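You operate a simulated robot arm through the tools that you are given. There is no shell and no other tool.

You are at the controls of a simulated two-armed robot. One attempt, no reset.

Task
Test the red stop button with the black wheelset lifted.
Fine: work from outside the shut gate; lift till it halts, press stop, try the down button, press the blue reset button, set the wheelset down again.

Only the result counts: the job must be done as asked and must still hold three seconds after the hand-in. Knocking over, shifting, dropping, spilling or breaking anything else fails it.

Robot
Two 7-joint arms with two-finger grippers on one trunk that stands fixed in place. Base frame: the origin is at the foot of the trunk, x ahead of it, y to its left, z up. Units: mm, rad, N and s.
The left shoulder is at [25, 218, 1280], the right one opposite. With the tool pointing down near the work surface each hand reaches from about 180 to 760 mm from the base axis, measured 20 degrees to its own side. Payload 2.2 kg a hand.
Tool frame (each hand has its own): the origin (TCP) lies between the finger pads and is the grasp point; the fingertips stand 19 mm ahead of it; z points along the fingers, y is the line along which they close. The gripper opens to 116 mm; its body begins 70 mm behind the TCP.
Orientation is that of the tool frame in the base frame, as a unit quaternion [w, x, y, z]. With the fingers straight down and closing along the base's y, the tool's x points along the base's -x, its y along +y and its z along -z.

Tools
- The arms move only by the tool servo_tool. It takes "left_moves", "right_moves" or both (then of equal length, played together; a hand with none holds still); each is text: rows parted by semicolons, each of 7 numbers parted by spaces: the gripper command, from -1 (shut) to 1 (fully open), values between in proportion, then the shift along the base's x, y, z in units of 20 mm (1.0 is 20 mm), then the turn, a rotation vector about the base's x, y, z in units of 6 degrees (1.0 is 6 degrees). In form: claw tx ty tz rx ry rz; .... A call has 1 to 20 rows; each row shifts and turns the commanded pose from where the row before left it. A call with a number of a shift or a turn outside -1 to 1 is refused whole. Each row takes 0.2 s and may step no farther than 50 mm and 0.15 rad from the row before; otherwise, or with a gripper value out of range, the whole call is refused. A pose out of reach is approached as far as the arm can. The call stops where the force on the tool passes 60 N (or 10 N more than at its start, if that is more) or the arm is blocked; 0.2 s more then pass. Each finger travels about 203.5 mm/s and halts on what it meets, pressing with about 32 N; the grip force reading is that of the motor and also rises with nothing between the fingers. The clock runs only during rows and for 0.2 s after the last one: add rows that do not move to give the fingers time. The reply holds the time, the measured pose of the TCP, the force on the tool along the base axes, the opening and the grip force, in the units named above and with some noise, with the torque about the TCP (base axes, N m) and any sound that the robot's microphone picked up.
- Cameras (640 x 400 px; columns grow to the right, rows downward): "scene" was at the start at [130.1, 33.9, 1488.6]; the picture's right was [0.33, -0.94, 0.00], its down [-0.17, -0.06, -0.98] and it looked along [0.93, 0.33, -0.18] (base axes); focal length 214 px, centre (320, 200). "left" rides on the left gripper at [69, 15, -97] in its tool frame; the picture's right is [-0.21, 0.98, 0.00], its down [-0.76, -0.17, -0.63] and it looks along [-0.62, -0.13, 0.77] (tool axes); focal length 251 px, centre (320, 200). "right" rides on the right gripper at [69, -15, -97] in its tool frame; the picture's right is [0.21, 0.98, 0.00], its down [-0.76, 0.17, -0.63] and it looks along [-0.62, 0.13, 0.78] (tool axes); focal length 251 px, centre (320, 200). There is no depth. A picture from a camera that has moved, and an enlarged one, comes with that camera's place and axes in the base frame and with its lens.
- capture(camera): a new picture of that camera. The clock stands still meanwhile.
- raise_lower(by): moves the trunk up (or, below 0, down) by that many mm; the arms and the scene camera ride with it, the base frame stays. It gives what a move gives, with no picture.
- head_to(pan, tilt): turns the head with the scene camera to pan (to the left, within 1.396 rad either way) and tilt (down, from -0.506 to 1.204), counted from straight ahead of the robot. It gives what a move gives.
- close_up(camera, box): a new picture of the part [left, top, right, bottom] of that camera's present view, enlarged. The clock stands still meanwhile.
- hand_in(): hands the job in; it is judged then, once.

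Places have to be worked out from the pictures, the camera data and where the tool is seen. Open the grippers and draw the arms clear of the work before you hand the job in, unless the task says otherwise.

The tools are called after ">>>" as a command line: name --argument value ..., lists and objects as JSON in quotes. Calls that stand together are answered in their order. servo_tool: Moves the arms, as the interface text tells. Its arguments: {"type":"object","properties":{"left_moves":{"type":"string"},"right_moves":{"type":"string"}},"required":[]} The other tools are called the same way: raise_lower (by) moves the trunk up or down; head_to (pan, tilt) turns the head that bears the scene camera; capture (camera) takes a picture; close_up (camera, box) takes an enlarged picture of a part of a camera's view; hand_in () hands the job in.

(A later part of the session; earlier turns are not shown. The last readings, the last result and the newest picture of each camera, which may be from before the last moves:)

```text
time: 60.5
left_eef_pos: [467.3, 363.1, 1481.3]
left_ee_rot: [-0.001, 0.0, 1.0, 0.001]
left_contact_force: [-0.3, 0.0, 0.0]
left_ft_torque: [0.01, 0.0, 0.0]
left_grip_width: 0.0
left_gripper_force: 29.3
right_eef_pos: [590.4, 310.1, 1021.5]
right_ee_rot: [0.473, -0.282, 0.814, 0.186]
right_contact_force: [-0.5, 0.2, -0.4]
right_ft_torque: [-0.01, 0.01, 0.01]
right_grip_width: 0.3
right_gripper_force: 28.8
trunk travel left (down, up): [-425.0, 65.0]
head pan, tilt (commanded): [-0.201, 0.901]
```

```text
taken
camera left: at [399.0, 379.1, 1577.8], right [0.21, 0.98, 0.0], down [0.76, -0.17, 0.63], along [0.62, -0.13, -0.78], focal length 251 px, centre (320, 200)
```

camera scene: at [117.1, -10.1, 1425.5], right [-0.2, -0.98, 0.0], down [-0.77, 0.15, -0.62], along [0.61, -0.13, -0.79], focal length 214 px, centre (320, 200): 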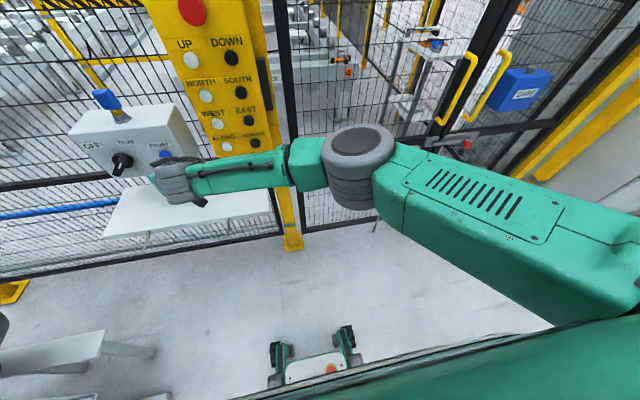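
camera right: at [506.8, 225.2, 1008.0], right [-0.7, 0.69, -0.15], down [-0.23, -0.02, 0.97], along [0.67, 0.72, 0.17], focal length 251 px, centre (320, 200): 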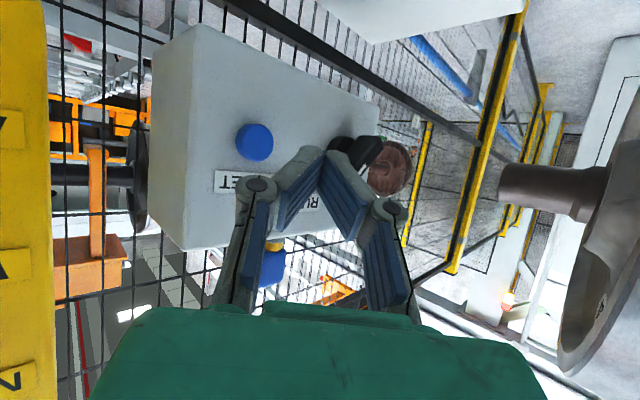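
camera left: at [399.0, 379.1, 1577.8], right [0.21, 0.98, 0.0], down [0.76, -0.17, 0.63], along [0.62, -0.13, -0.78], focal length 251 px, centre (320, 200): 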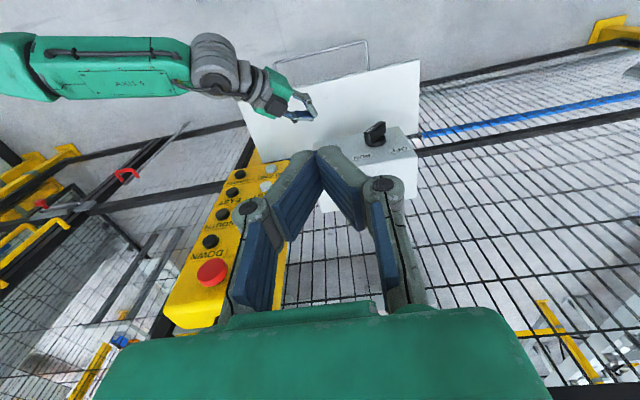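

Geometry from this view: upper arm about 340 mm, forearm about 355 mm, so RESET lies at the very edge of the right arm's reach, while the left elbow would actually keep a fair gap to the wheel. I retrace the right arm to its parking place on the right.

>>> servo_tool --right_moves "-1 -0.42 -0.88 0.76 0 0 -0.5; -1 -0.42 -0.88 0.76 0 0 -0.5; -1 -0.42 -0.88 0.76 0 0 -0.5; -1 -0.42 -0.88 0.76 0 0 -0.5; -1 -0.42 -0.88 0.76 -0.17 0.3 0; -1 -0.42 -0.88 0.76 -0.17 0.3 0; -1 -0.42 -0.88 0.76 -0.17 0.3 0; -1 -0.42 -0.88 0.76 -0.17 0.3 0; -1 -0.42 -0.88 0.76 -0.17 0.3 0; -1 -0.42 -0.88 0.76 -0.17 0.3 0; -1 -0.42 -0.88 0.76 -0.17 0.3 0; -1 -0.42 -0.88 0.76 -0.17 0.3 0; -1 -0.42 -0.88 0.76 -0.17 0.3 0; -1 -0.42 -0.88 0.76 -0.17 0.3 0; -1 -0.42 -0.88 0.76 -0.17 0.3 0; -1 -0.42 -0.88 0.76 -0.17 0.3 0; -1 -0.42 -0.88 0.76 -0.17 0.3 0; -1 0 0 0 0 0 0"

>>> head_to --pan 0.3 --tilt 0.35

>>> capture --camera "scene"

```text
time: 64.2
left_eef_pos: [467.1, 363.4, 1481.4]
left_ee_rot: [-0.001, -0.001, 1.0, 0.0]
left_contact_force: [-0.3, 0.4, 0.7]
left_ft_torque: [-0.01, -0.01, -0.02]
left_grip_width: 0.1
left_gripper_force: 28.8
right_eef_pos: [445.2, 10.2, 1279.6]
right_ee_rot: [0.285, -0.219, 0.93, 0.076]
right_contact_force: [0.4, -0.3, 0.1]
right_ft_torque: [0.06, 0.03, 0.01]
right_grip_width: 0.1
right_gripper_force: 28.2
trunk travel left (down, up): [-425.0, 65.0]
head pan, tilt (commanded): [-0.201, 0.901]
```

```text
time: 65.2
left_eef_pos: [467.4, 362.9, 1481.7]
left_ee_rot: [0.0, -0.001, 1.0, 0.001]
left_contact_force: [-0.4, 0.4, 0.6]
left_ft_torque: [0.02, 0.0, 0.01]
left_grip_width: 0.1
left_gripper_force: 28.3
right_eef_pos: [445.8, 9.2, 1280.5]
right_ee_rot: [0.285, -0.218, 0.931, 0.074]
right_contact_force: [0.3, -0.2, 0.9]
right_ft_torque: [0.03, -0.02, -0.02]
right_grip_width: 0.0
right_gripper_force: 28.3
trunk travel left (down, up): [-425.0, 65.0]
head pan, tilt (commanded): [0.3, 0.351]
```

```text
taken
camera scene: at [131.1, 30.3, 1472.8], right [0.29, -0.96, 0.0], down [-0.33, -0.1, -0.94], along [0.9, 0.28, -0.35], focal length 214 px, centre (320, 200)
```

scene: 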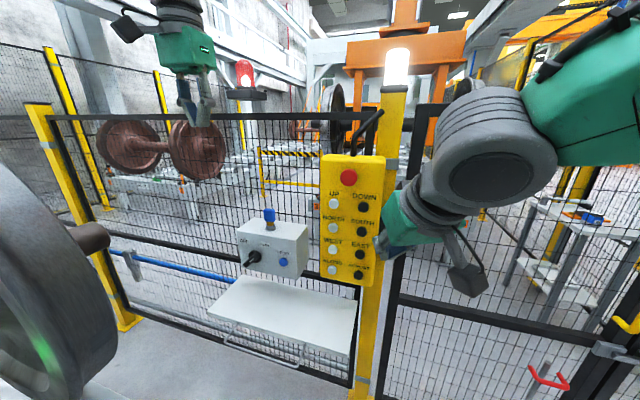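

The right hand is back on its old track. I finish the retrace to its parking pose on the right.

>>> servo_tool --right_moves "-1 -0.35 -0.94 0.83 -0.375 0.65 0; -1 -0.35 -0.94 0.83 -0.375 0.65 0; -1 -0.35 -0.94 0.83 -0.375 0.65 0; -1 -0.35 -0.94 0.83 -0.375 0.65 0; -1 -0.35 -0.94 0.83 -0.375 0.65 0; -1 -0.35 -0.94 0.83 -0.375 0.65 0; -1 -0.35 -0.94 0.83 -0.375 0.65 0; -1 0 -1 0.75 0 0 -1; -1 0 -1 0.75 0 0 -1; -1 0 -1 0.75 0 0 -1; -1 0 -1 0.75 0 0 -1; -1 0 -1 0.75 0 0 -1; -1 0 0 0 0 0 0"

>>> head_to --pan 1.05 --tilt 0.3

>>> capture --camera "scene"

>>> close_up --camera "scene" --box '[180, 100, 340, 350]'

>>> raise_lower --by 60

>>> capture --camera "scene"

>>> close_up --camera "scene" --box '[180, 100, 340, 350]'

```text
time: 68.0
left_eef_pos: [467.9, 362.2, 1481.0]
left_ee_rot: [-0.001, -0.001, 1.0, 0.0]
left_contact_force: [-0.4, 0.2, -0.1]
left_ft_torque: [-0.07, -0.01, -0.01]
left_grip_width: 0.0
left_gripper_force: 28.5
right_eef_pos: [396.8, -221.1, 1471.7]
right_ee_rot: [0.024, 0.029, 0.999, -0.009]
right_contact_force: [0.0, -1.2, -0.1]
right_ft_torque: [0.01, 0.02, 0.03]
right_grip_width: 0.1
right_gripper_force: 28.6
trunk travel left (down, up): [-425.0, 65.0]
head pan, tilt (commanded): [0.3, 0.351]
```

```text
time: 69.1
left_eef_pos: [468.0, 363.5, 1480.5]
left_ee_rot: [-0.002, -0.001, 1.0, 0.002]
left_contact_force: [0.0, 0.8, 0.9]
left_ft_torque: [-0.01, -0.01, 0.0]
left_grip_width: 0.0
left_gripper_force: 28.4
right_eef_pos: [396.3, -219.8, 1472.0]
right_ee_rot: [0.023, 0.028, 0.999, -0.009]
right_contact_force: [-1.1, 0.1, 0.2]
right_ft_torque: [0.02, -0.01, -0.04]
right_grip_width: 0.0
right_gripper_force: 28.5
trunk travel left (down, up): [-425.0, 65.0]
head pan, tilt (commanded): [1.051, 0.3]
```

```text
taken
camera scene: at [88.3, 82.2, 1477.8], right [0.87, -0.5, 0.0], down [-0.15, -0.26, -0.95], along [0.47, 0.83, -0.3], focal length 214 px, centre (320, 200)
```

scene: 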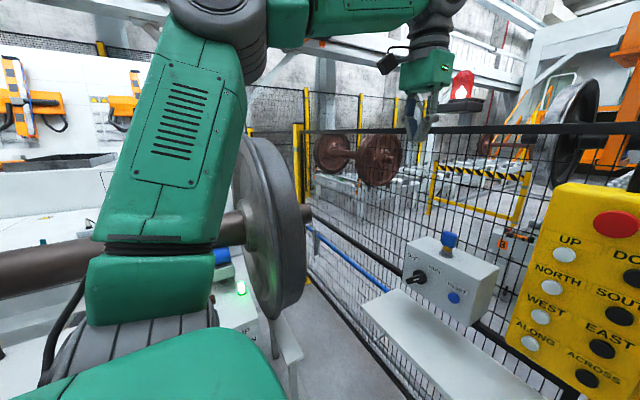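

```text
1.60 times, centred on (260, 225) of scene
camera zoom: at [88.3, 82.2, 1477.8], right [0.87, -0.5, 0.0], down [-0.15, -0.26, -0.95], along [0.47, 0.83, -0.3], focal length 343 px, centre (416, 160)
```

zoom: 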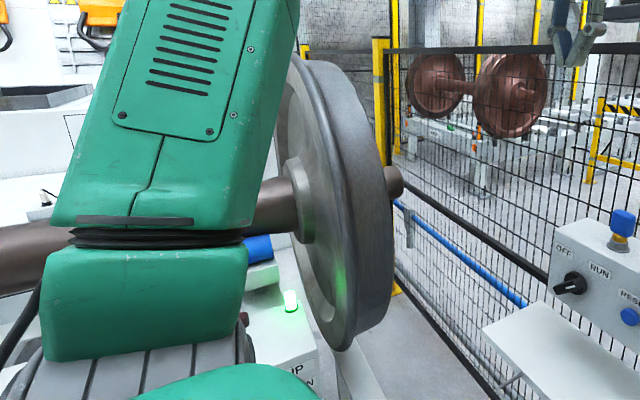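

```text
time: 70.1
left_eef_pos: [468.2, 363.3, 1541.9]
left_ee_rot: [-0.001, -0.001, 1.0, 0.0]
left_contact_force: [0.2, 0.2, -0.5]
left_ft_torque: [0.0, 0.02, -0.02]
left_grip_width: 0.3
left_gripper_force: 28.6
right_eef_pos: [397.3, -221.4, 1530.2]
right_ee_rot: [0.024, 0.028, 0.999, -0.01]
right_contact_force: [0.2, 0.3, 0.0]
right_ft_torque: [0.01, 0.0, -0.02]
right_grip_width: 0.0
right_gripper_force: 29.0
trunk travel left (down, up): [-485.0, 5.0]
head pan, tilt (commanded): [1.051, 0.3]
```

```text
taken
camera scene: at [88.6, 82.1, 1537.7], right [0.87, -0.5, 0.0], down [-0.15, -0.26, -0.95], along [0.47, 0.83, -0.3], focal length 214 px, centre (320, 200)
```

scene: 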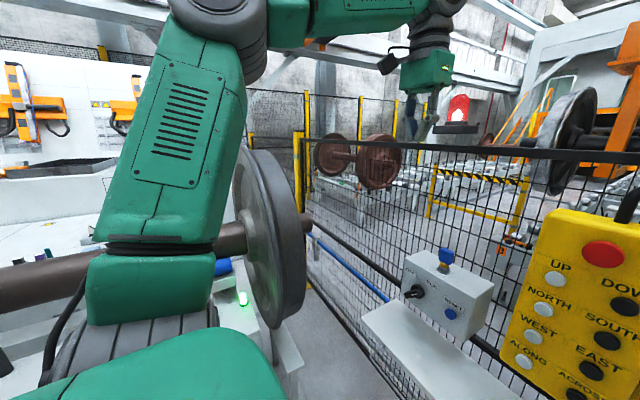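

```text
1.60 times, centred on (260, 225) of scene
camera zoom: at [88.6, 82.1, 1537.7], right [0.87, -0.5, 0.0], down [-0.15, -0.26, -0.95], along [0.47, 0.83, -0.3], focal length 343 px, centre (416, 160)
```

zoom: 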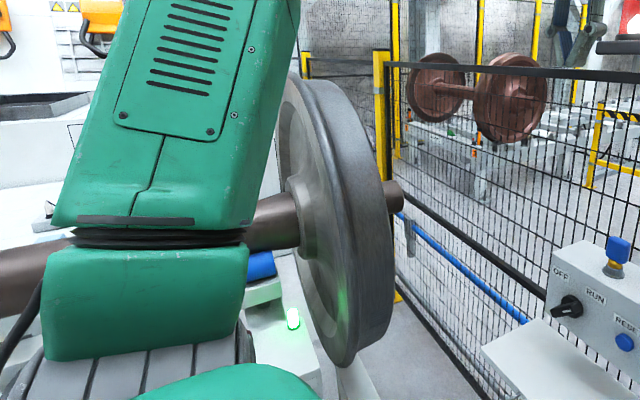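

With a sharper parallax the foreground wheel's near edge is at about y 600, well clear of the left elbow (about y 410). So I lower the trunk back and bring the left hand down in front of the grey box, first half way.

>>> raise_lower --by -60

>>> servo_tool --left_moves "-1 0.5 -0.2 -0.7 0 -1 0; -1 0.5 -0.2 -0.8 0 -1 0; -1 0.5 -0.2 -1 0 -1 0; -1 0.5 -0.2 -1 0 -1 0; -1 0.5 -0.2 -1 0 -1 0; -1 0.5 -0.2 -1 0 -1 0; -1 0.5 -0.2 -1 0 -1 0; -1 0.5 -0.2 -1 0 -1 0; -1 0.5 -0.2 -1 0 -1 0; -1 0.5 -0.2 -1 0 -1 0; -1 0 0 0 0 0 0"

>>> capture --camera "scene"

>>> capture --camera "left"

```text
time: 71.1
left_eef_pos: [466.8, 363.7, 1481.5]
left_ee_rot: [-0.001, -0.001, 1.0, 0.001]
left_contact_force: [0.8, 0.5, 0.0]
left_ft_torque: [0.0, -0.03, 0.04]
left_grip_width: 0.0
left_gripper_force: 28.7
right_eef_pos: [395.7, -220.6, 1471.5]
right_ee_rot: [0.025, 0.028, 0.999, -0.01]
right_contact_force: [0.1, -0.2, 0.5]
right_ft_torque: [0.02, -0.04, 0.0]
right_grip_width: 0.0
right_gripper_force: 28.3
trunk travel left (down, up): [-425.0, 65.0]
head pan, tilt (commanded): [1.051, 0.3]
```

```text
time: 73.5
left_eef_pos: [565.9, 326.7, 1290.9]
left_ee_rot: [0.501, -0.002, 0.866, -0.002]
left_contact_force: [0.3, 0.8, -0.8]
left_ft_torque: [-0.02, 0.0, -0.03]
left_grip_width: 0.0
left_gripper_force: 28.2
right_eef_pos: [394.9, -216.0, 1472.2]
right_ee_rot: [0.025, 0.029, 0.999, -0.011]
right_contact_force: [-1.0, -0.1, -0.4]
right_ft_torque: [-0.05, -0.02, -0.04]
right_grip_width: 0.0
right_gripper_force: 28.5
trunk travel left (down, up): [-425.0, 65.0]
head pan, tilt (commanded): [1.051, 0.3]
```

```text
taken
camera scene: at [88.0, 87.1, 1477.6], right [0.87, -0.5, 0.0], down [-0.15, -0.26, -0.95], along [0.47, 0.83, -0.3], focal length 214 px, centre (320, 200)
```

scene: 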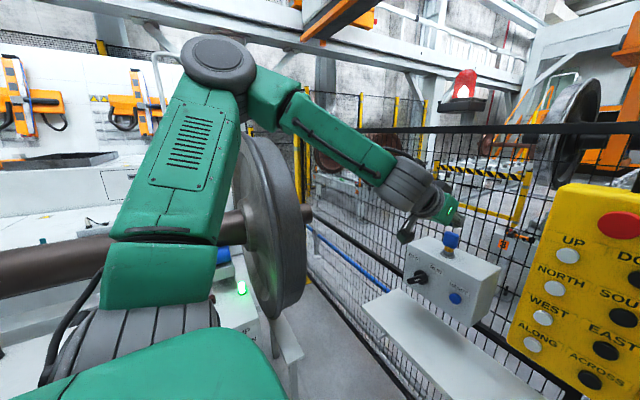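

```text
taken
camera left: at [449.6, 341.1, 1279.6], right [0.1, 0.98, 0.18], down [-0.17, -0.16, 0.97], along [0.98, -0.13, 0.15], focal length 251 px, centre (320, 200)
```

left: 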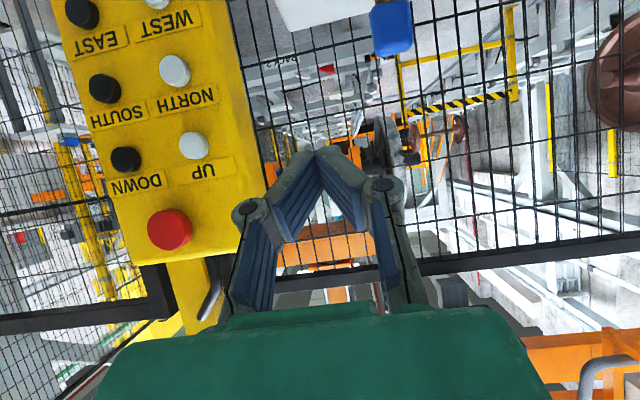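

Elbow stays high with plenty of room to the wheel. I lower the hand to the height of RESET, tip some 80 mm in front of it.

>>> servo_tool --left_moves "-1 0.1 0.04 -0.95 0 -0.1 0; -1 0.1 0.04 -0.95 0 -0.1 0; -1 0.1 0.04 -0.95 0 -0.1 0; -1 0.1 0.04 -0.95 0 -0.1 0; -1 0.1 0.04 -0.95 0 -0.1 0; -1 0.1 0.04 -0.95 0 -0.1 0; -1 0.1 0.04 -0.95 0 -0.1 0; -1 0.1 0.04 -0.95 0 -0.1 0; -1 0 0 0 0 0 0"

>>> capture --camera "scene"

>>> capture --camera "left"

```text
time: 75.5
left_eef_pos: [580.4, 329.4, 1140.0]
left_ee_rot: [0.535, -0.002, 0.845, 0.0]
left_contact_force: [-0.4, -0.1, -0.5]
left_ft_torque: [0.02, 0.03, -0.02]
left_grip_width: 0.1
left_gripper_force: 28.3
right_eef_pos: [394.8, -219.3, 1471.1]
right_ee_rot: [0.023, 0.028, 0.999, -0.009]
right_contact_force: [-0.6, 0.3, 0.3]
right_ft_torque: [0.01, -0.02, 0.0]
right_grip_width: 0.1
right_gripper_force: 28.4
trunk travel left (down, up): [-425.0, 65.0]
head pan, tilt (commanded): [1.051, 0.3]
```

```text
taken
camera scene: at [88.2, 84.6, 1477.7], right [0.87, -0.5, 0.0], down [-0.15, -0.26, -0.95], along [0.47, 0.83, -0.3], focal length 214 px, centre (320, 200)
```

scene: 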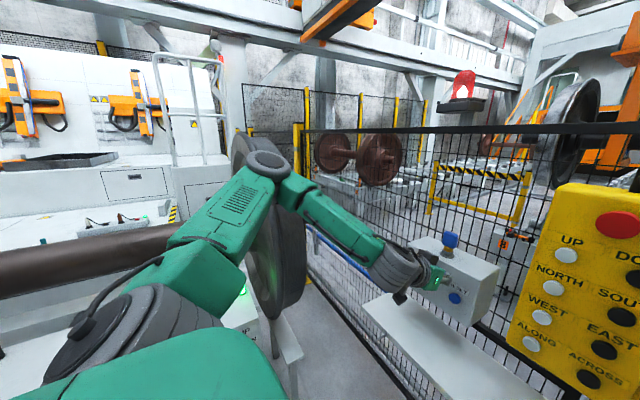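

```text
taken
camera left: at [464.3, 343.8, 1117.9], right [0.09, 0.98, 0.19], down [-0.25, -0.17, 0.95], along [0.96, -0.13, 0.23], focal length 251 px, centre (320, 200)
```

left: 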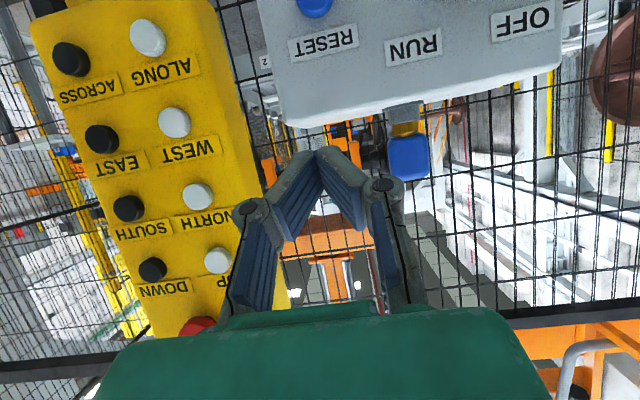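

Elbow is about (205,480,1420), still well off the wheel, and RESET computes to (695,340,1014). I lower the last 115 mm, moving slightly forward.

>>> servo_tool --left_moves "-1 0.25 0.08 -0.9 0 0 0; -1 0.25 0.08 -0.9 0 0 0; -1 0.25 0.08 -0.9 0 0 0; -1 0.25 0.08 -0.9 0 0 0; -1 0.25 0.08 -0.9 0 0 0; -1 0.25 0.08 -0.9 0 0 0; -1 0 0 0 0 0 0"

>>> capture --camera "scene"

>>> capture --camera "left"

```text
time: 77.1
left_eef_pos: [593.2, 314.8, 1110.8]
left_ee_rot: [0.531, -0.002, 0.847, 0.0]
left_contact_force: [-0.8, -0.4, -0.7]
left_ft_torque: [0.03, -0.04, -0.03]
left_grip_width: 0.0
left_gripper_force: 28.3
left hand out of reach, approached as far as the arm can: row 2, 3, 4, 5, 6
right_eef_pos: [395.8, -219.1, 1471.5]
right_ee_rot: [0.025, 0.027, 0.999, -0.011]
right_contact_force: [0.3, 0.1, 0.5]
right_ft_torque: [0.0, -0.04, -0.02]
right_grip_width: 0.0
right_gripper_force: 28.9
trunk travel left (down, up): [-425.0, 65.0]
head pan, tilt (commanded): [1.051, 0.3]
```

```text
taken
camera scene: at [88.4, 84.6, 1477.6], right [0.87, -0.5, 0.0], down [-0.15, -0.26, -0.95], along [0.47, 0.83, -0.3], focal length 214 px, centre (320, 200)
```

scene: 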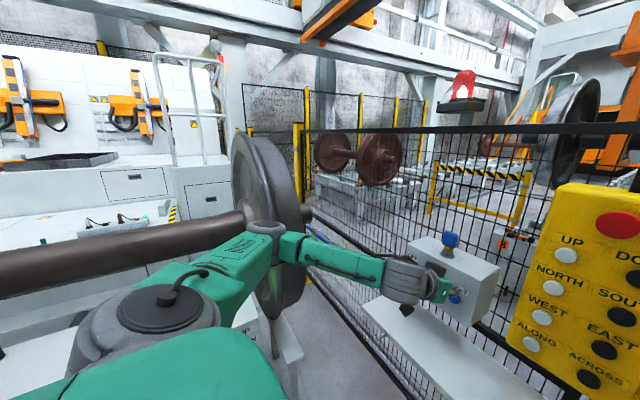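

```text
taken
camera left: at [476.7, 329.9, 1090.3], right [0.09, 0.98, 0.19], down [-0.24, -0.16, 0.96], along [0.97, -0.13, 0.22], focal length 251 px, centre (320, 200)
```

left: 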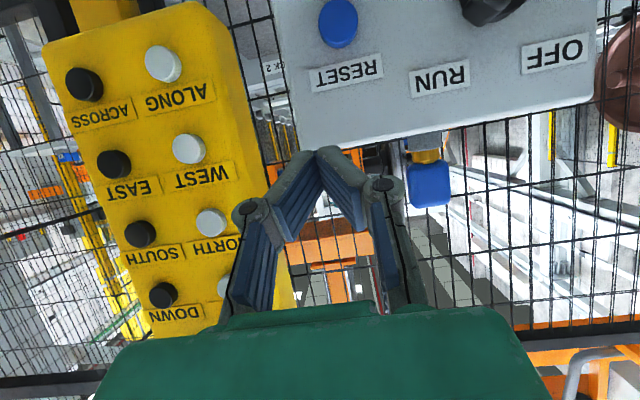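

The left arm ran into a limit and its elbow began to sink towards the wheel, so I stop there. Better: raise the hand back to the comfortable pose and lower the trunk instead, keeping the elbow up and in.

>>> servo_tool --left_moves "-1 -0.1 0.06 0.9 0 0.08 0; -1 -0.1 0.06 0.9 0 0.08 0; -1 -0.1 0.06 0.9 0 0.08 0; -1 -0.1 0.06 0.9 0 0.08 0; -1 -0.1 0.06 0.9 0 0.08 0; -1 -0.1 0.06 0.9 0 0.08 0; -1 -0.1 0.06 0.9 0 0.08 0; -1 -0.1 0.06 0.9 0 0.08 0; -1 -0.1 0.06 0.9 0 0.08 0; -1 -0.1 0.06 0.9 0 0.08 0; -1 0 0 0 0 0 0"

>>> capture --camera "scene"

```text
time: 79.5
left_eef_pos: [573.7, 325.5, 1289.2]
left_ee_rot: [0.5, -0.002, 0.866, 0.001]
left_contact_force: [0.2, -0.5, -0.3]
left_ft_torque: [-0.01, 0.0, 0.01]
left_grip_width: 0.4
left_gripper_force: 28.4
right_eef_pos: [396.4, -220.6, 1470.9]
right_ee_rot: [0.023, 0.028, 0.999, -0.009]
right_contact_force: [-0.2, -0.7, 0.4]
right_ft_torque: [-0.01, 0.01, 0.01]
right_grip_width: 0.2
right_gripper_force: 28.4
trunk travel left (down, up): [-425.0, 65.0]
head pan, tilt (commanded): [1.051, 0.3]
```

```text
taken
camera scene: at [88.5, 83.0, 1477.7], right [0.87, -0.5, 0.0], down [-0.15, -0.26, -0.95], along [0.47, 0.83, -0.3], focal length 214 px, centre (320, 200)
```

scene: 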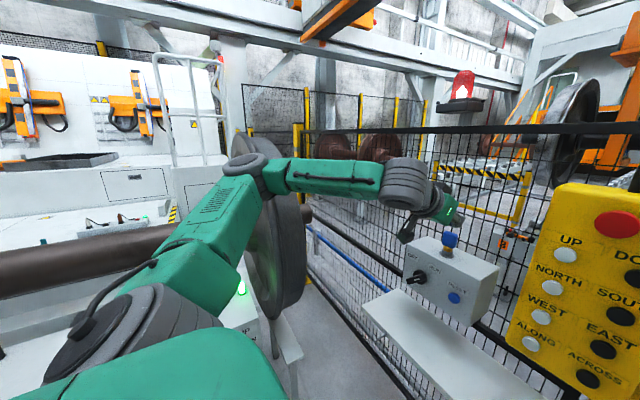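

The elbow stayed lower than on the way in. I go back to the start pose to restore the elbow-up posture before lowering the trunk.

>>> servo_tool --left_moves "-1 -0.5 0.2 0.96 0 1 0; -1 -0.5 0.2 0.96 0 1 0; -1 -0.5 0.2 0.96 0 1 0; -1 -0.5 0.2 0.96 0 1 0; -1 -0.5 0.2 0.96 0 1 0; -1 -0.5 0.2 0.96 0 1 0; -1 -0.5 0.2 0.96 0 1 0; -1 -0.5 0.2 0.96 0 1 0; -1 -0.5 0.2 0.96 0 1 0; -1 -0.5 0.2 0.96 0 1 0; -1 0 0 0 0 0 0"

>>> capture --camera "scene"

```text
time: 81.9
left_eef_pos: [471.5, 365.9, 1482.5]
left_ee_rot: [-0.002, 0.0, 1.0, 0.0]
left_contact_force: [0.0, 0.3, -0.1]
left_ft_torque: [0.01, 0.0, 0.02]
left_grip_width: 0.0
left_gripper_force: 29.0
right_eef_pos: [396.2, -220.8, 1470.3]
right_ee_rot: [0.024, 0.028, 0.999, -0.009]
right_contact_force: [0.5, -1.1, -1.2]
right_ft_torque: [-0.01, 0.01, -0.01]
right_grip_width: 0.2
right_gripper_force: 28.7
trunk travel left (down, up): [-425.0, 65.0]
head pan, tilt (commanded): [1.051, 0.3]
```

```text
taken
camera scene: at [88.2, 81.8, 1477.8], right [0.87, -0.5, 0.0], down [-0.15, -0.26, -0.95], along [0.47, 0.83, -0.3], focal length 214 px, centre (320, 200)
```

scene: 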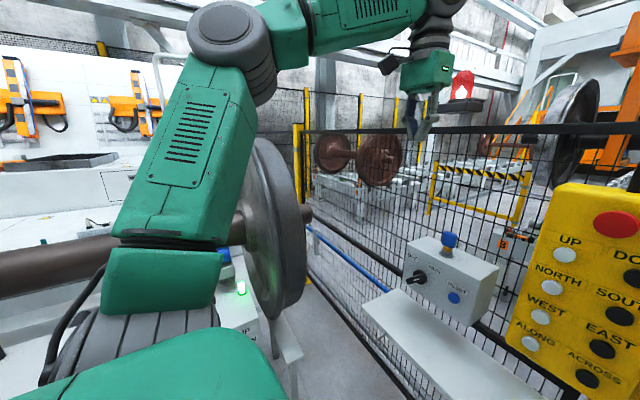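

Elbow is up again at roughly (131,346,1573). Now I lower the trunk 265 mm, so RESET comes to the same relative height as the pendant was.

>>> raise_lower --by -130

>>> capture --camera "scene"

>>> raise_lower --by -135

>>> capture --camera "scene"

>>> capture --camera "left"

```text
time: 83.5
left_eef_pos: [472.6, 366.9, 1352.1]
left_ee_rot: [-0.001, -0.001, 1.0, 0.001]
left_contact_force: [-0.4, 0.5, -0.8]
left_ft_torque: [0.02, -0.02, -0.03]
left_grip_width: 0.2
left_gripper_force: 28.0
right_eef_pos: [396.4, -220.5, 1341.4]
right_ee_rot: [0.024, 0.028, 0.999, -0.009]
right_contact_force: [-0.4, 0.7, 0.1]
right_ft_torque: [0.03, -0.01, 0.0]
right_grip_width: 0.1
right_gripper_force: 28.1
trunk travel left (down, up): [-295.0, 195.0]
head pan, tilt (commanded): [1.051, 0.3]
```

```text
taken
camera scene: at [87.8, 82.3, 1347.9], right [0.87, -0.5, 0.0], down [-0.15, -0.26, -0.95], along [0.47, 0.83, -0.3], focal length 214 px, centre (320, 200)
```

scene: 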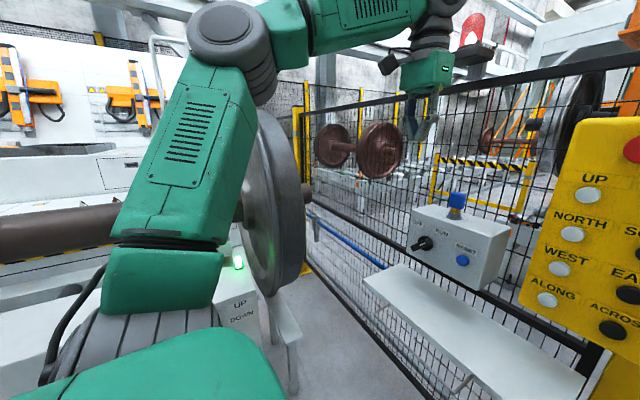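

```text
time: 85.1
left_eef_pos: [472.0, 366.9, 1217.2]
left_ee_rot: [-0.001, 0.0, 1.0, 0.0]
left_contact_force: [-0.4, -0.6, 0.0]
left_ft_torque: [0.03, 0.0, -0.03]
left_grip_width: 0.1
left_gripper_force: 28.5
right_eef_pos: [396.0, -219.5, 1206.7]
right_ee_rot: [0.024, 0.029, 0.999, -0.009]
right_contact_force: [0.1, 0.0, -0.6]
right_ft_torque: [0.01, -0.02, -0.01]
right_grip_width: 0.0
right_gripper_force: 28.3
trunk travel left (down, up): [-160.0, 330.0]
head pan, tilt (commanded): [1.051, 0.3]
```

```text
taken
camera scene: at [87.4, 82.2, 1212.9], right [0.87, -0.5, 0.0], down [-0.15, -0.26, -0.95], along [0.47, 0.83, -0.3], focal length 214 px, centre (320, 200)
```

scene: 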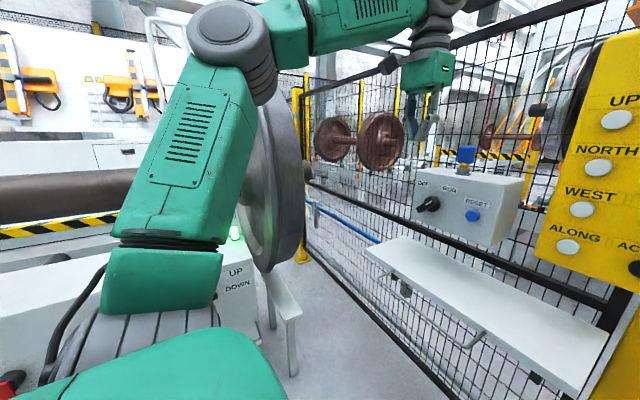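

```text
taken
camera left: at [403.6, 381.5, 1313.3], right [0.21, 0.98, 0.0], down [0.76, -0.17, 0.63], along [0.62, -0.13, -0.78], focal length 251 px, centre (320, 200)
```

left: 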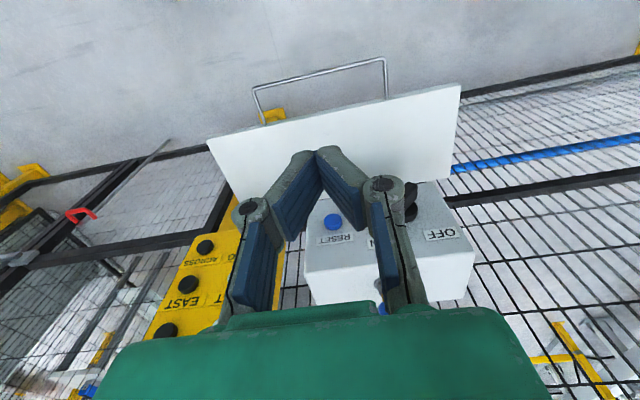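

With the 265 mm baseline the wheel turns out even farther away (near edge beyond y 600), so all is clear. I repeat the earlier swing, bringing the left hand to about (572,327,1027), tilted 60 degrees.

>>> servo_tool --left_moves "-1 0.5 -0.2 -0.7 0 -1 0; -1 0.5 -0.2 -0.8 0 -1 0; -1 0.5 -0.2 -1 0 -1 0; -1 0.5 -0.2 -1 0 -1 0; -1 0.5 -0.2 -1 0 -1 0; -1 0.5 -0.2 -1 0 -1 0; -1 0.5 -0.2 -1 0 -1 0; -1 0.5 -0.2 -1 0 -1 0; -1 0.5 -0.2 -1 0 -1 0; -1 0.5 -0.2 -1 0 -1 0; -1 0 0 0 0 0 0"

>>> capture --camera "scene"

>>> capture --camera "left"

```text
time: 87.5
left_eef_pos: [570.5, 330.1, 1026.1]
left_ee_rot: [0.5, -0.003, 0.866, -0.001]
left_contact_force: [-1.0, 0.3, -0.3]
left_ft_torque: [-0.01, -0.01, 0.01]
left_grip_width: 0.0
left_gripper_force: 28.3
right_eef_pos: [393.3, -215.8, 1208.0]
right_ee_rot: [0.025, 0.029, 0.999, -0.011]
right_contact_force: [0.3, 1.0, 0.0]
right_ft_torque: [-0.01, -0.02, 0.0]
right_grip_width: 0.0
right_gripper_force: 28.5
trunk travel left (down, up): [-160.0, 330.0]
head pan, tilt (commanded): [1.051, 0.3]
```

```text
taken
camera scene: at [86.3, 87.3, 1212.6], right [0.87, -0.5, 0.0], down [-0.15, -0.26, -0.95], along [0.47, 0.83, -0.3], focal length 214 px, centre (320, 200)
```

scene: 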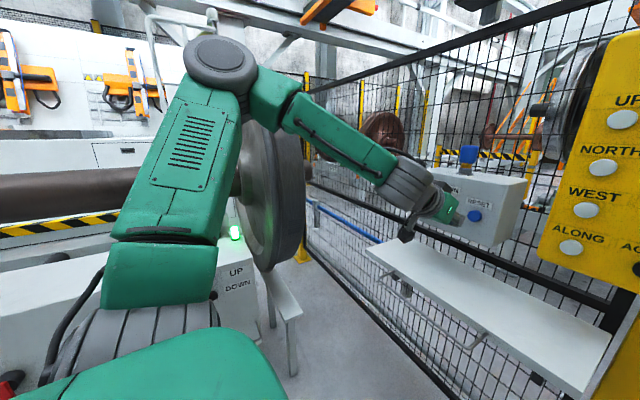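

```text
taken
camera left: at [453.1, 344.1, 1014.3], right [0.1, 0.98, 0.18], down [-0.17, -0.16, 0.97], along [0.98, -0.13, 0.15], focal length 251 px, centre (320, 200)
```

left: 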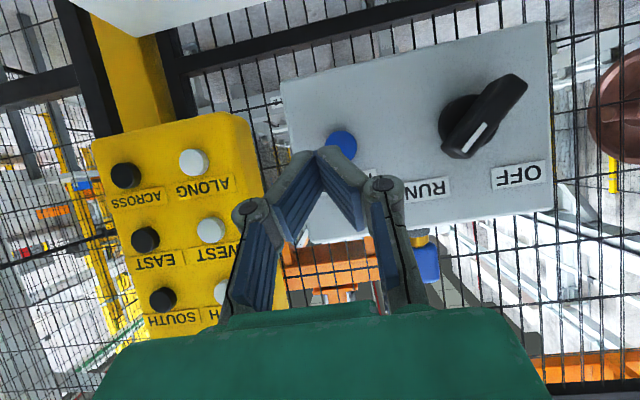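

RESET sits at about (693,340,1005) and the selector clearly points at RUN. I align and advance to x 650, about 20 mm short of contact.

>>> servo_tool --left_moves "-1 0.5 0.25 -0.3 0 0 0; -1 0.8 0.25 -0.3 0 0 0; -1 0.9 0 0 0 0 0; -1 0.9 0 0 0 0 0; -1 0.8 0 0 0 0 0; -1 0 0 0 0 0 0"

>>> capture --camera "left"

>>> capture --camera "scene"

```text
time: 88.9
left_eef_pos: [649.9, 336.1, 1013.7]
left_ee_rot: [0.499, -0.001, 0.866, -0.001]
left_contact_force: [-0.1, -0.9, 0.1]
left_ft_torque: [0.03, -0.02, -0.01]
left_grip_width: 0.0
left_gripper_force: 29.1
right_eef_pos: [395.1, -218.4, 1206.4]
right_ee_rot: [0.024, 0.028, 0.999, -0.009]
right_contact_force: [-0.3, -0.8, -1.0]
right_ft_torque: [-0.03, 0.0, -0.02]
right_grip_width: 0.0
right_gripper_force: 28.5
trunk travel left (down, up): [-160.0, 330.0]
head pan, tilt (commanded): [1.051, 0.3]
```

```text
taken
camera left: at [531.7, 352.0, 1002.9], right [0.1, 0.98, 0.18], down [-0.17, -0.17, 0.97], along [0.98, -0.13, 0.15], focal length 251 px, centre (320, 200)
```

left: 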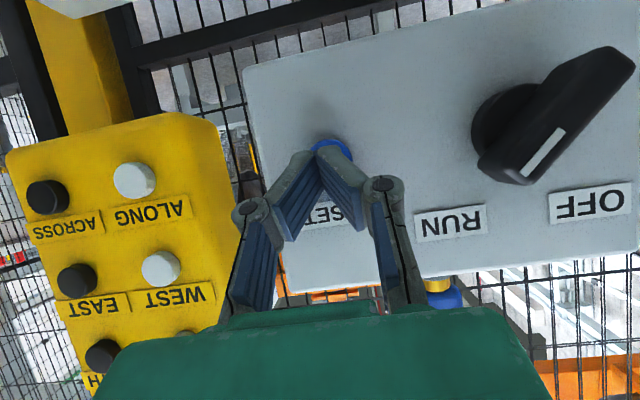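

```text
taken
camera scene: at [87.5, 82.5, 1212.8], right [0.87, -0.5, 0.0], down [-0.15, -0.26, -0.95], along [0.47, 0.83, -0.3], focal length 214 px, centre (320, 200)
```

scene: 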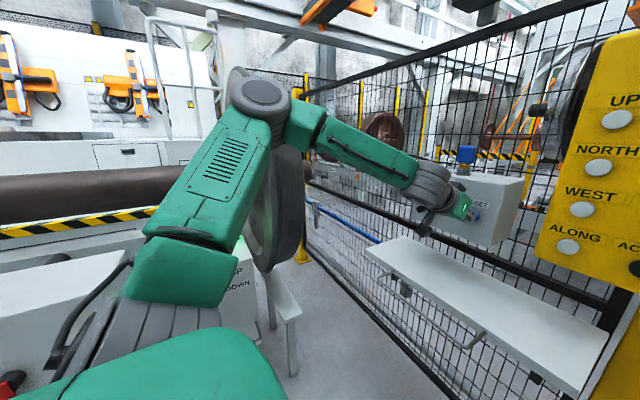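

The fingertips nearly cover RESET; a slight correction of +5 mm y and -3 mm z, then I creep forward.

>>> servo_tool --left_moves "-1 0.3 0.25 -0.15 0 0 0; -1 0.3 0 0 0 0 0; -1 0.2 0 0 0 0 0; -1 0.2 0 0 0 0 0; -1 0 0 0 0 0 0"

>>> capture --camera "left"

```text
time: 90.1
left_eef_pos: [668.7, 340.4, 1011.5]
left_ee_rot: [0.499, -0.001, 0.867, -0.001]
left_contact_force: [0.1, 0.0, 0.2]
left_ft_torque: [-0.01, -0.03, -0.03]
left_grip_width: 0.1
left_gripper_force: 29.0
right_eef_pos: [395.5, -218.6, 1206.0]
right_ee_rot: [0.025, 0.028, 0.999, -0.009]
right_contact_force: [0.4, 0.1, -0.5]
right_ft_torque: [0.01, 0.0, -0.01]
right_grip_width: 0.0
right_gripper_force: 28.7
trunk travel left (down, up): [-160.0, 330.0]
head pan, tilt (commanded): [1.051, 0.3]
```

```text
taken
camera left: at [551.6, 356.2, 999.9], right [0.11, 0.98, 0.18], down [-0.17, -0.17, 0.97], along [0.98, -0.13, 0.15], focal length 251 px, centre (320, 200)
```

left: 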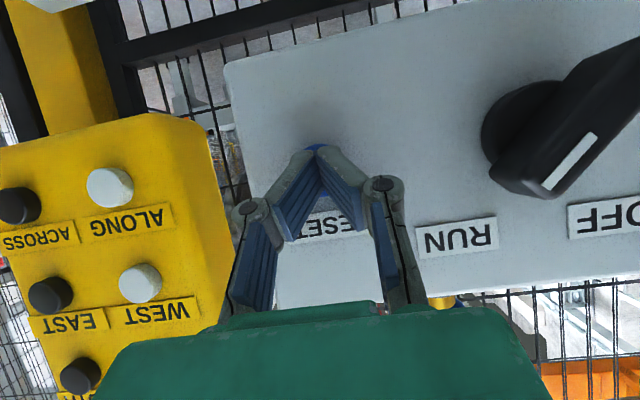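

Lined up, no contact yet at x 669. I creep on in 4 mm steps listening for the click.

>>> servo_tool --left_moves "-1 0.2 0 0 0 0 0; -1 0.2 0 0 0 0 0; -1 0 0 0 0 0 0"

```text
time: 90.9
left_eef_pos: [677.6, 340.9, 1011.8]
left_ee_rot: [0.499, -0.002, 0.867, 0.0]
left_contact_force: [-4.3, -0.8, -0.9]
left_ft_torque: [0.03, 0.02, 0.0]
left_grip_width: 5.8
left_gripper_force: 28.0
right_eef_pos: [395.7, -220.9, 1208.1]
right_ee_rot: [0.023, 0.028, 0.999, -0.009]
right_contact_force: [0.6, 0.6, 0.4]
right_ft_torque: [-0.01, 0.02, 0.0]
right_grip_width: 0.2
right_gripper_force: 28.2
trunk travel left (down, up): [-160.0, 330.0]
head pan, tilt (commanded): [1.051, 0.3]
heard: click
```

Click on RESET. I hold shortly and turn the head to the beacon.

>>> servo_tool --left_moves "-1 0.05 0 0 0 0 0; -1 0 0 0 0 0 0"

>>> head_to --pan 0.1 --tilt -0.1

>>> capture --camera "scene"

```text
time: 91.5
left_eef_pos: [679.1, 341.1, 1012.3]
left_ee_rot: [0.499, -0.002, 0.866, 0.0]
left_contact_force: [-9.1, 0.5, -0.5]
left_ft_torque: [0.0, 0.06, 0.0]
left_grip_width: 6.1
left_gripper_force: 28.4
right_eef_pos: [395.9, -220.6, 1207.4]
right_ee_rot: [0.025, 0.028, 0.999, -0.009]
right_contact_force: [-0.1, 0.8, -0.3]
right_ft_torque: [-0.02, -0.02, 0.01]
right_grip_width: 0.0
right_gripper_force: 28.5
trunk travel left (down, up): [-160.0, 330.0]
head pan, tilt (commanded): [1.051, 0.3]
```

```text
time: 92.8
left_eef_pos: [678.2, 341.5, 1013.0]
left_ee_rot: [0.501, -0.001, 0.866, -0.001]
left_contact_force: [-8.9, 0.7, -0.8]
left_ft_torque: [0.02, -0.02, -0.01]
left_grip_width: 6.1
left_gripper_force: 28.7
right_eef_pos: [394.6, -219.8, 1207.0]
right_ee_rot: [0.024, 0.029, 0.999, -0.009]
right_contact_force: [-0.2, -0.2, 0.0]
right_ft_torque: [0.04, 0.03, -0.02]
right_grip_width: 0.0
right_gripper_force: 28.6
trunk travel left (down, up): [-160.0, 330.0]
head pan, tilt (commanded): [0.099, -0.099]
```

```text
taken
camera scene: at [126.6, 10.2, 1249.4], right [0.1, -0.99, 0.0], down [0.1, 0.01, -1.0], along [0.99, 0.1, 0.1], focal length 214 px, centre (320, 200)
```

scene: 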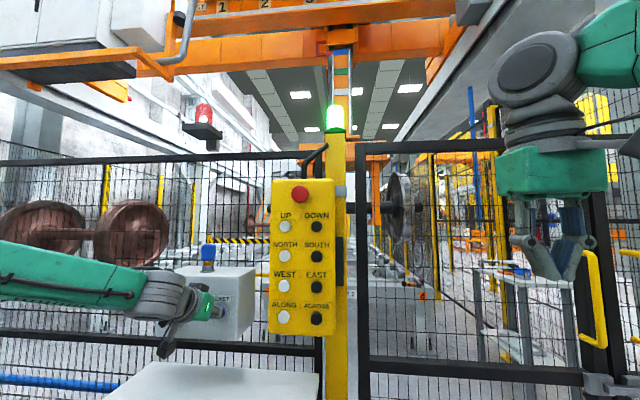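

The beacon is green again: the reset took. I withdraw straight back and retrace the left hand to its down-pointing pose.

>>> servo_tool --left_moves "-1 -1 0 0 0 0 0; -1 -1 0 0 0 0 0; -1 -1 -0.2 0.2 0 0 0; -1 -1 -0.2 0.2 0 0 0; -1 -1.0 -0.2 0.2 0 0 0; -1 -0.5 0.2 1 0 1 0; -1 -0.5 0.2 1 0 1 0; -1 -0.5 0.2 1 0 1 0; -1 -0.5 0.2 1 0 1 0; -1 -0.5 0.2 1 0 1 0; -1 -0.5 0.2 1 0 1 0; -1 -0.5 0.2 1 0 1 0; -1 -0.5 0.2 1 0 1 0; -1 -0.5 0.2 0.8 0 1 0; -1 -0.5 0.2 0.7 0 1 0; -1 0 0 0 0 0 0"

>>> raise_lower --by 265

>>> head_to --pan 0.1 --tilt 0.25

>>> capture --camera "scene"

>>> capture --camera "left"

```text
time: 96.2
left_eef_pos: [478.1, 370.1, 1213.0]
left_ee_rot: [-0.002, -0.001, 1.0, 0.001]
left_contact_force: [0.0, 0.1, -0.8]
left_ft_torque: [0.01, 0.01, 0.02]
left_grip_width: 0.0
left_gripper_force: 28.9
right_eef_pos: [394.3, -219.5, 1206.4]
right_ee_rot: [0.024, 0.028, 0.999, -0.01]
right_contact_force: [-0.1, 0.4, -0.4]
right_ft_torque: [-0.02, 0.0, 0.0]
right_grip_width: 0.0
right_gripper_force: 28.7
trunk travel left (down, up): [-160.0, 330.0]
head pan, tilt (commanded): [0.099, -0.099]
```

```text
time: 98.9
left_eef_pos: [479.2, 369.5, 1478.3]
left_ee_rot: [-0.001, -0.001, 1.0, 0.001]
left_contact_force: [0.5, 0.0, -0.2]
left_ft_torque: [0.03, -0.02, 0.02]
left_grip_width: 0.0
left_gripper_force: 28.8
right_eef_pos: [396.5, -219.9, 1471.4]
right_ee_rot: [0.024, 0.027, 0.999, -0.01]
right_contact_force: [-0.6, 0.5, 0.1]
right_ft_torque: [0.02, 0.01, 0.02]
right_grip_width: 0.2
right_gripper_force: 28.4
trunk travel left (down, up): [-425.0, 65.0]
head pan, tilt (commanded): [0.099, -0.099]
```

```text
time: 99.7
left_eef_pos: [479.6, 369.2, 1478.0]
left_ee_rot: [0.0, -0.001, 1.0, 0.001]
left_contact_force: [-0.5, -0.4, 0.0]
left_ft_torque: [-0.01, 0.01, 0.01]
left_grip_width: 0.2
left_gripper_force: 28.8
right_eef_pos: [396.5, -220.5, 1470.9]
right_ee_rot: [0.024, 0.028, 0.999, -0.009]
right_contact_force: [-0.2, 0.4, -0.5]
right_ft_torque: [0.01, -0.02, -0.03]
right_grip_width: 0.1
right_gripper_force: 28.1
trunk travel left (down, up): [-425.0, 65.0]
head pan, tilt (commanded): [0.099, 0.25]
```

```text
taken
camera scene: at [134.8, 10.2, 1482.5], right [0.1, -1.0, 0.0], down [-0.25, -0.02, -0.97], along [0.96, 0.1, -0.25], focal length 214 px, centre (320, 200)
```

scene: 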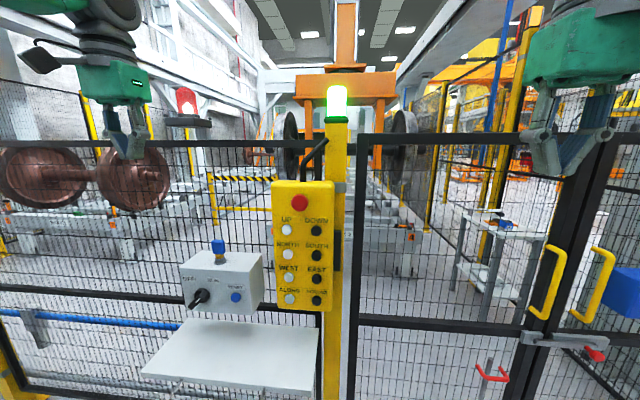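

```text
taken
camera left: at [410.6, 384.6, 1574.8], right [0.21, 0.98, 0.0], down [0.76, -0.17, 0.63], along [0.62, -0.13, -0.78], focal length 251 px, centre (320, 200)
```

left: 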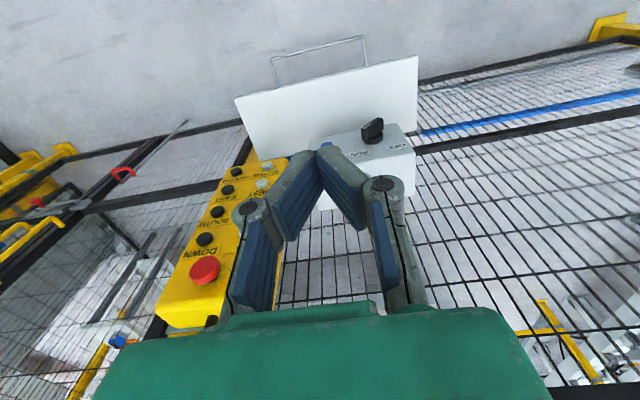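

All restored: beacon green, wheelset still up. I bring the left hand back along the known path to stand before DOWN.

>>> servo_tool --left_moves "-1 0.15 -0.6 -0.4 0 -1 0; -1 0.15 -0.8 -0.6 0 -1 0; -1 0.15 -0.9 -0.7 0 -1 0; -1 0.15 -0.9 -0.7 0 -1 0; -1 0.15 -0.9 -0.7 0 -1 0; -1 0.15 -0.9 -0.7 0 -1 0; -1 0.15 -0.9 -0.7 0 -1 0; -1 0.15 -0.9 -0.7 0 -1 0; -1 0.15 -0.9 -0.7 0 -1 0; -1 0.15 -0.9 -0.6 0 -1 0; -1 0.76 -0.7 -0.68 0 -0.42 0; -1 0.76 -0.7 -0.68 0 -0.42 0; -1 0.76 -0.7 -0.68 0 -0.42 0; -1 0.76 -0.7 -0.68 0 -0.42 0; -1 0.76 -0.7 -0.68 0 -0.42 0; -1 0.76 -0.7 -0.68 0 -0.42 0; -1 0.76 -0.7 -0.68 0 -0.42 0; -1 0.76 -0.7 -0.68 0 -0.42 0; -1 0 0 0 0 0 0"

>>> capture --camera "left"

>>> close_up --camera "scene" --box '[200, 80, 440, 280]'

```text
time: 103.7
left_eef_pos: [630.4, 82.5, 1240.4]
left_ee_rot: [0.644, 0.0, 0.765, 0.0]
left_contact_force: [0.0, 0.5, 0.5]
left_ft_torque: [0.02, 0.01, -0.01]
left_grip_width: 0.1
left_gripper_force: 28.6
right_eef_pos: [395.2, -223.9, 1470.4]
right_ee_rot: [0.024, 0.028, 0.999, -0.008]
right_contact_force: [-0.1, -0.1, 0.8]
right_ft_torque: [0.02, -0.01, 0.0]
right_grip_width: 0.0
right_gripper_force: 28.5
trunk travel left (down, up): [-425.0, 65.0]
head pan, tilt (commanded): [0.099, 0.25]
```

```text
taken
camera left: at [523.9, 98.2, 1188.7], right [0.03, 0.98, 0.21], down [-0.49, -0.17, 0.85], along [0.87, -0.13, 0.48], focal length 251 px, centre (320, 200)
```

left: 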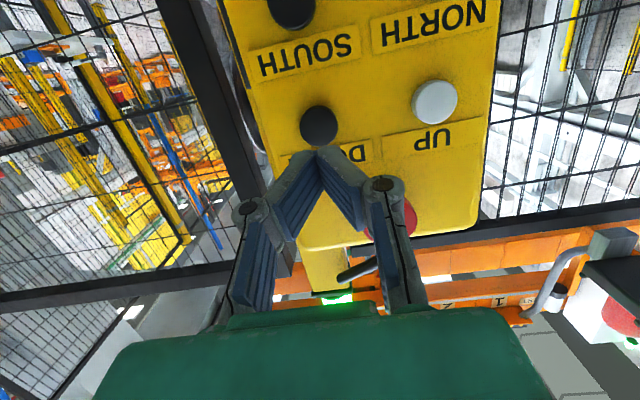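

```text
2.00 times, centred on (320, 180) of scene
camera zoom: at [135.2, 7.6, 1482.5], right [0.1, -1.0, 0.0], down [-0.25, -0.02, -0.97], along [0.96, 0.1, -0.25], focal length 429 px, centre (320, 240)
```

zoom: 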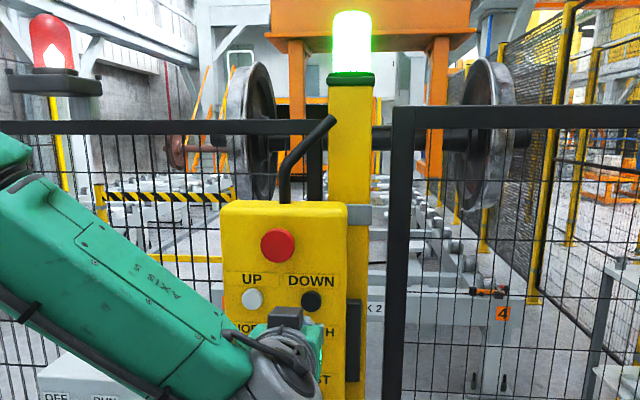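

Fingertips stand before DOWN again and the wheelset is still fully up. I advance and press DOWN, watching closely.

>>> servo_tool --left_moves "-1 1 0 -0.15 0 0 0; -1 1 0 0 0 0 0; -1 1 0 0 0 0 0; -1 0.5 0 0 0 0 0; -1 0.2 0 0 0 0 0; -1 0.2 0 0 0 0 0; -1 0 0 0 0 0 0"

>>> close_up --camera "scene" --box '[200, 80, 440, 280]'

```text
time: 105.3
left_eef_pos: [708.7, 85.2, 1236.3]
left_ee_rot: [0.643, 0.0, 0.766, 0.0]
left_contact_force: [-3.5, 0.7, -0.7]
left_ft_torque: [0.0, -0.05, -0.01]
left_grip_width: 5.9
left_gripper_force: 28.8
right_eef_pos: [395.2, -222.1, 1470.9]
right_ee_rot: [0.024, 0.028, 0.999, -0.009]
right_contact_force: [0.6, 0.0, 0.7]
right_ft_torque: [-0.01, -0.04, -0.03]
right_grip_width: 0.2
right_gripper_force: 28.7
trunk travel left (down, up): [-425.0, 65.0]
head pan, tilt (commanded): [0.099, 0.25]
heard: click
```

```text
2.00 times, centred on (320, 180) of scene
camera zoom: at [134.9, 8.2, 1482.4], right [0.1, -1.0, 0.0], down [-0.25, -0.02, -0.97], along [0.96, 0.1, -0.25], focal length 429 px, centre (320, 240)
```

zoom: 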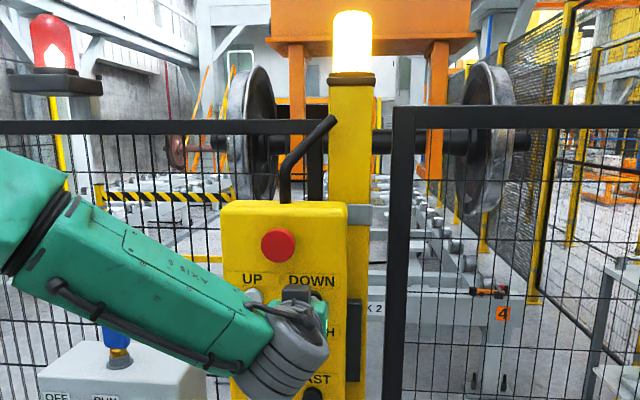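

DOWN is pressed, the beacon is amber and the wheelset begins to sink. I hold for about 2 s more.

>>> servo_tool --left_moves "-1 0 0 0 0 0 0; -1 0 0 0 0 0 0; -1 0 0 0 0 0 0; -1 0 0 0 0 0 0; -1 0 0 0 0 0 0; -1 0 0 0 0 0 0; -1 0 0 0 0 0 0; -1 0 0 0 0 0 0; -1 0 0 0 0 0 0"

>>> close_up --camera "scene" --box '[200, 80, 440, 280]'

```text
time: 107.3
left_eef_pos: [708.9, 83.8, 1235.4]
left_ee_rot: [0.643, 0.0, 0.766, 0.0]
left_contact_force: [-3.8, 0.8, 1.0]
left_ft_torque: [-0.02, -0.07, -0.03]
left_grip_width: 5.9
left_gripper_force: 28.8
right_eef_pos: [395.0, -222.4, 1470.4]
right_ee_rot: [0.024, 0.028, 0.999, -0.009]
right_contact_force: [0.7, 0.3, -0.6]
right_ft_torque: [0.01, 0.0, 0.01]
right_grip_width: 0.0
right_gripper_force: 28.4
trunk travel left (down, up): [-425.0, 65.0]
head pan, tilt (commanded): [0.099, 0.25]
```

```text
2.00 times, centred on (320, 180) of scene
camera zoom: at [134.7, 8.1, 1482.4], right [0.1, -1.0, 0.0], down [-0.25, -0.02, -0.97], along [0.96, 0.1, -0.25], focal length 429 px, centre (320, 240)
```

zoom: 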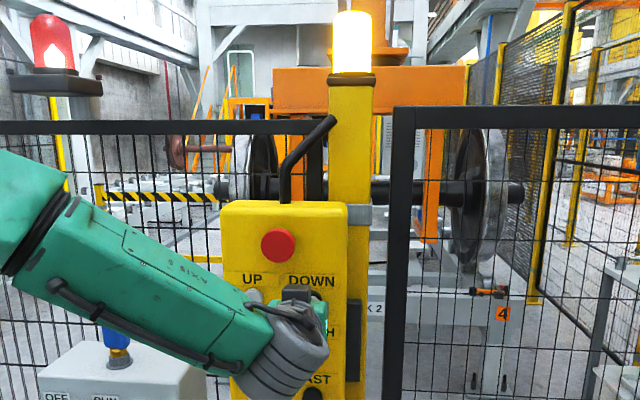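

Almost down: the beam is only a few pixels above its first place, beacon still amber. I hold a short moment more.

>>> servo_tool --left_moves "-1 0 0 0 0 0 0; -1 0 0 0 0 0 0"

>>> close_up --camera "scene" --box '[200, 80, 440, 280]'

```text
time: 107.9
left_eef_pos: [709.8, 84.9, 1237.0]
left_ee_rot: [0.644, -0.001, 0.765, 0.0]
left_contact_force: [-4.8, 0.4, 0.7]
left_ft_torque: [-0.01, -0.04, -0.03]
left_grip_width: 5.6
left_gripper_force: 28.4
right_eef_pos: [395.2, -222.3, 1470.3]
right_ee_rot: [0.024, 0.028, 0.999, -0.009]
right_contact_force: [-0.3, 1.2, 0.7]
right_ft_torque: [0.02, -0.04, -0.02]
right_grip_width: 0.0
right_gripper_force: 28.4
trunk travel left (down, up): [-425.0, 65.0]
head pan, tilt (commanded): [0.099, 0.25]
```

```text
2.00 times, centred on (320, 180) of scene
camera zoom: at [134.7, 8.1, 1482.5], right [0.1, -1.0, 0.0], down [-0.25, -0.02, -0.97], along [0.96, 0.1, -0.25], focal length 429 px, centre (320, 240)
```

zoom: 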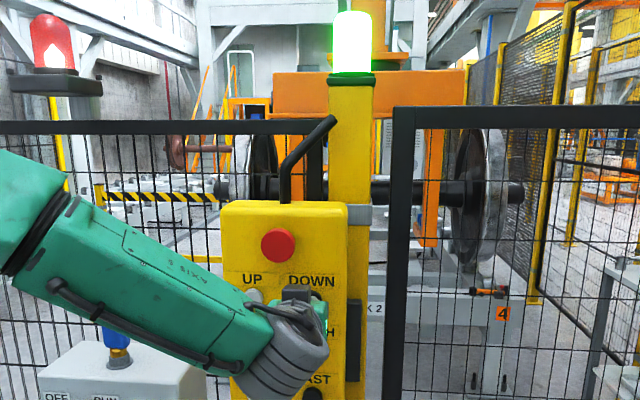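

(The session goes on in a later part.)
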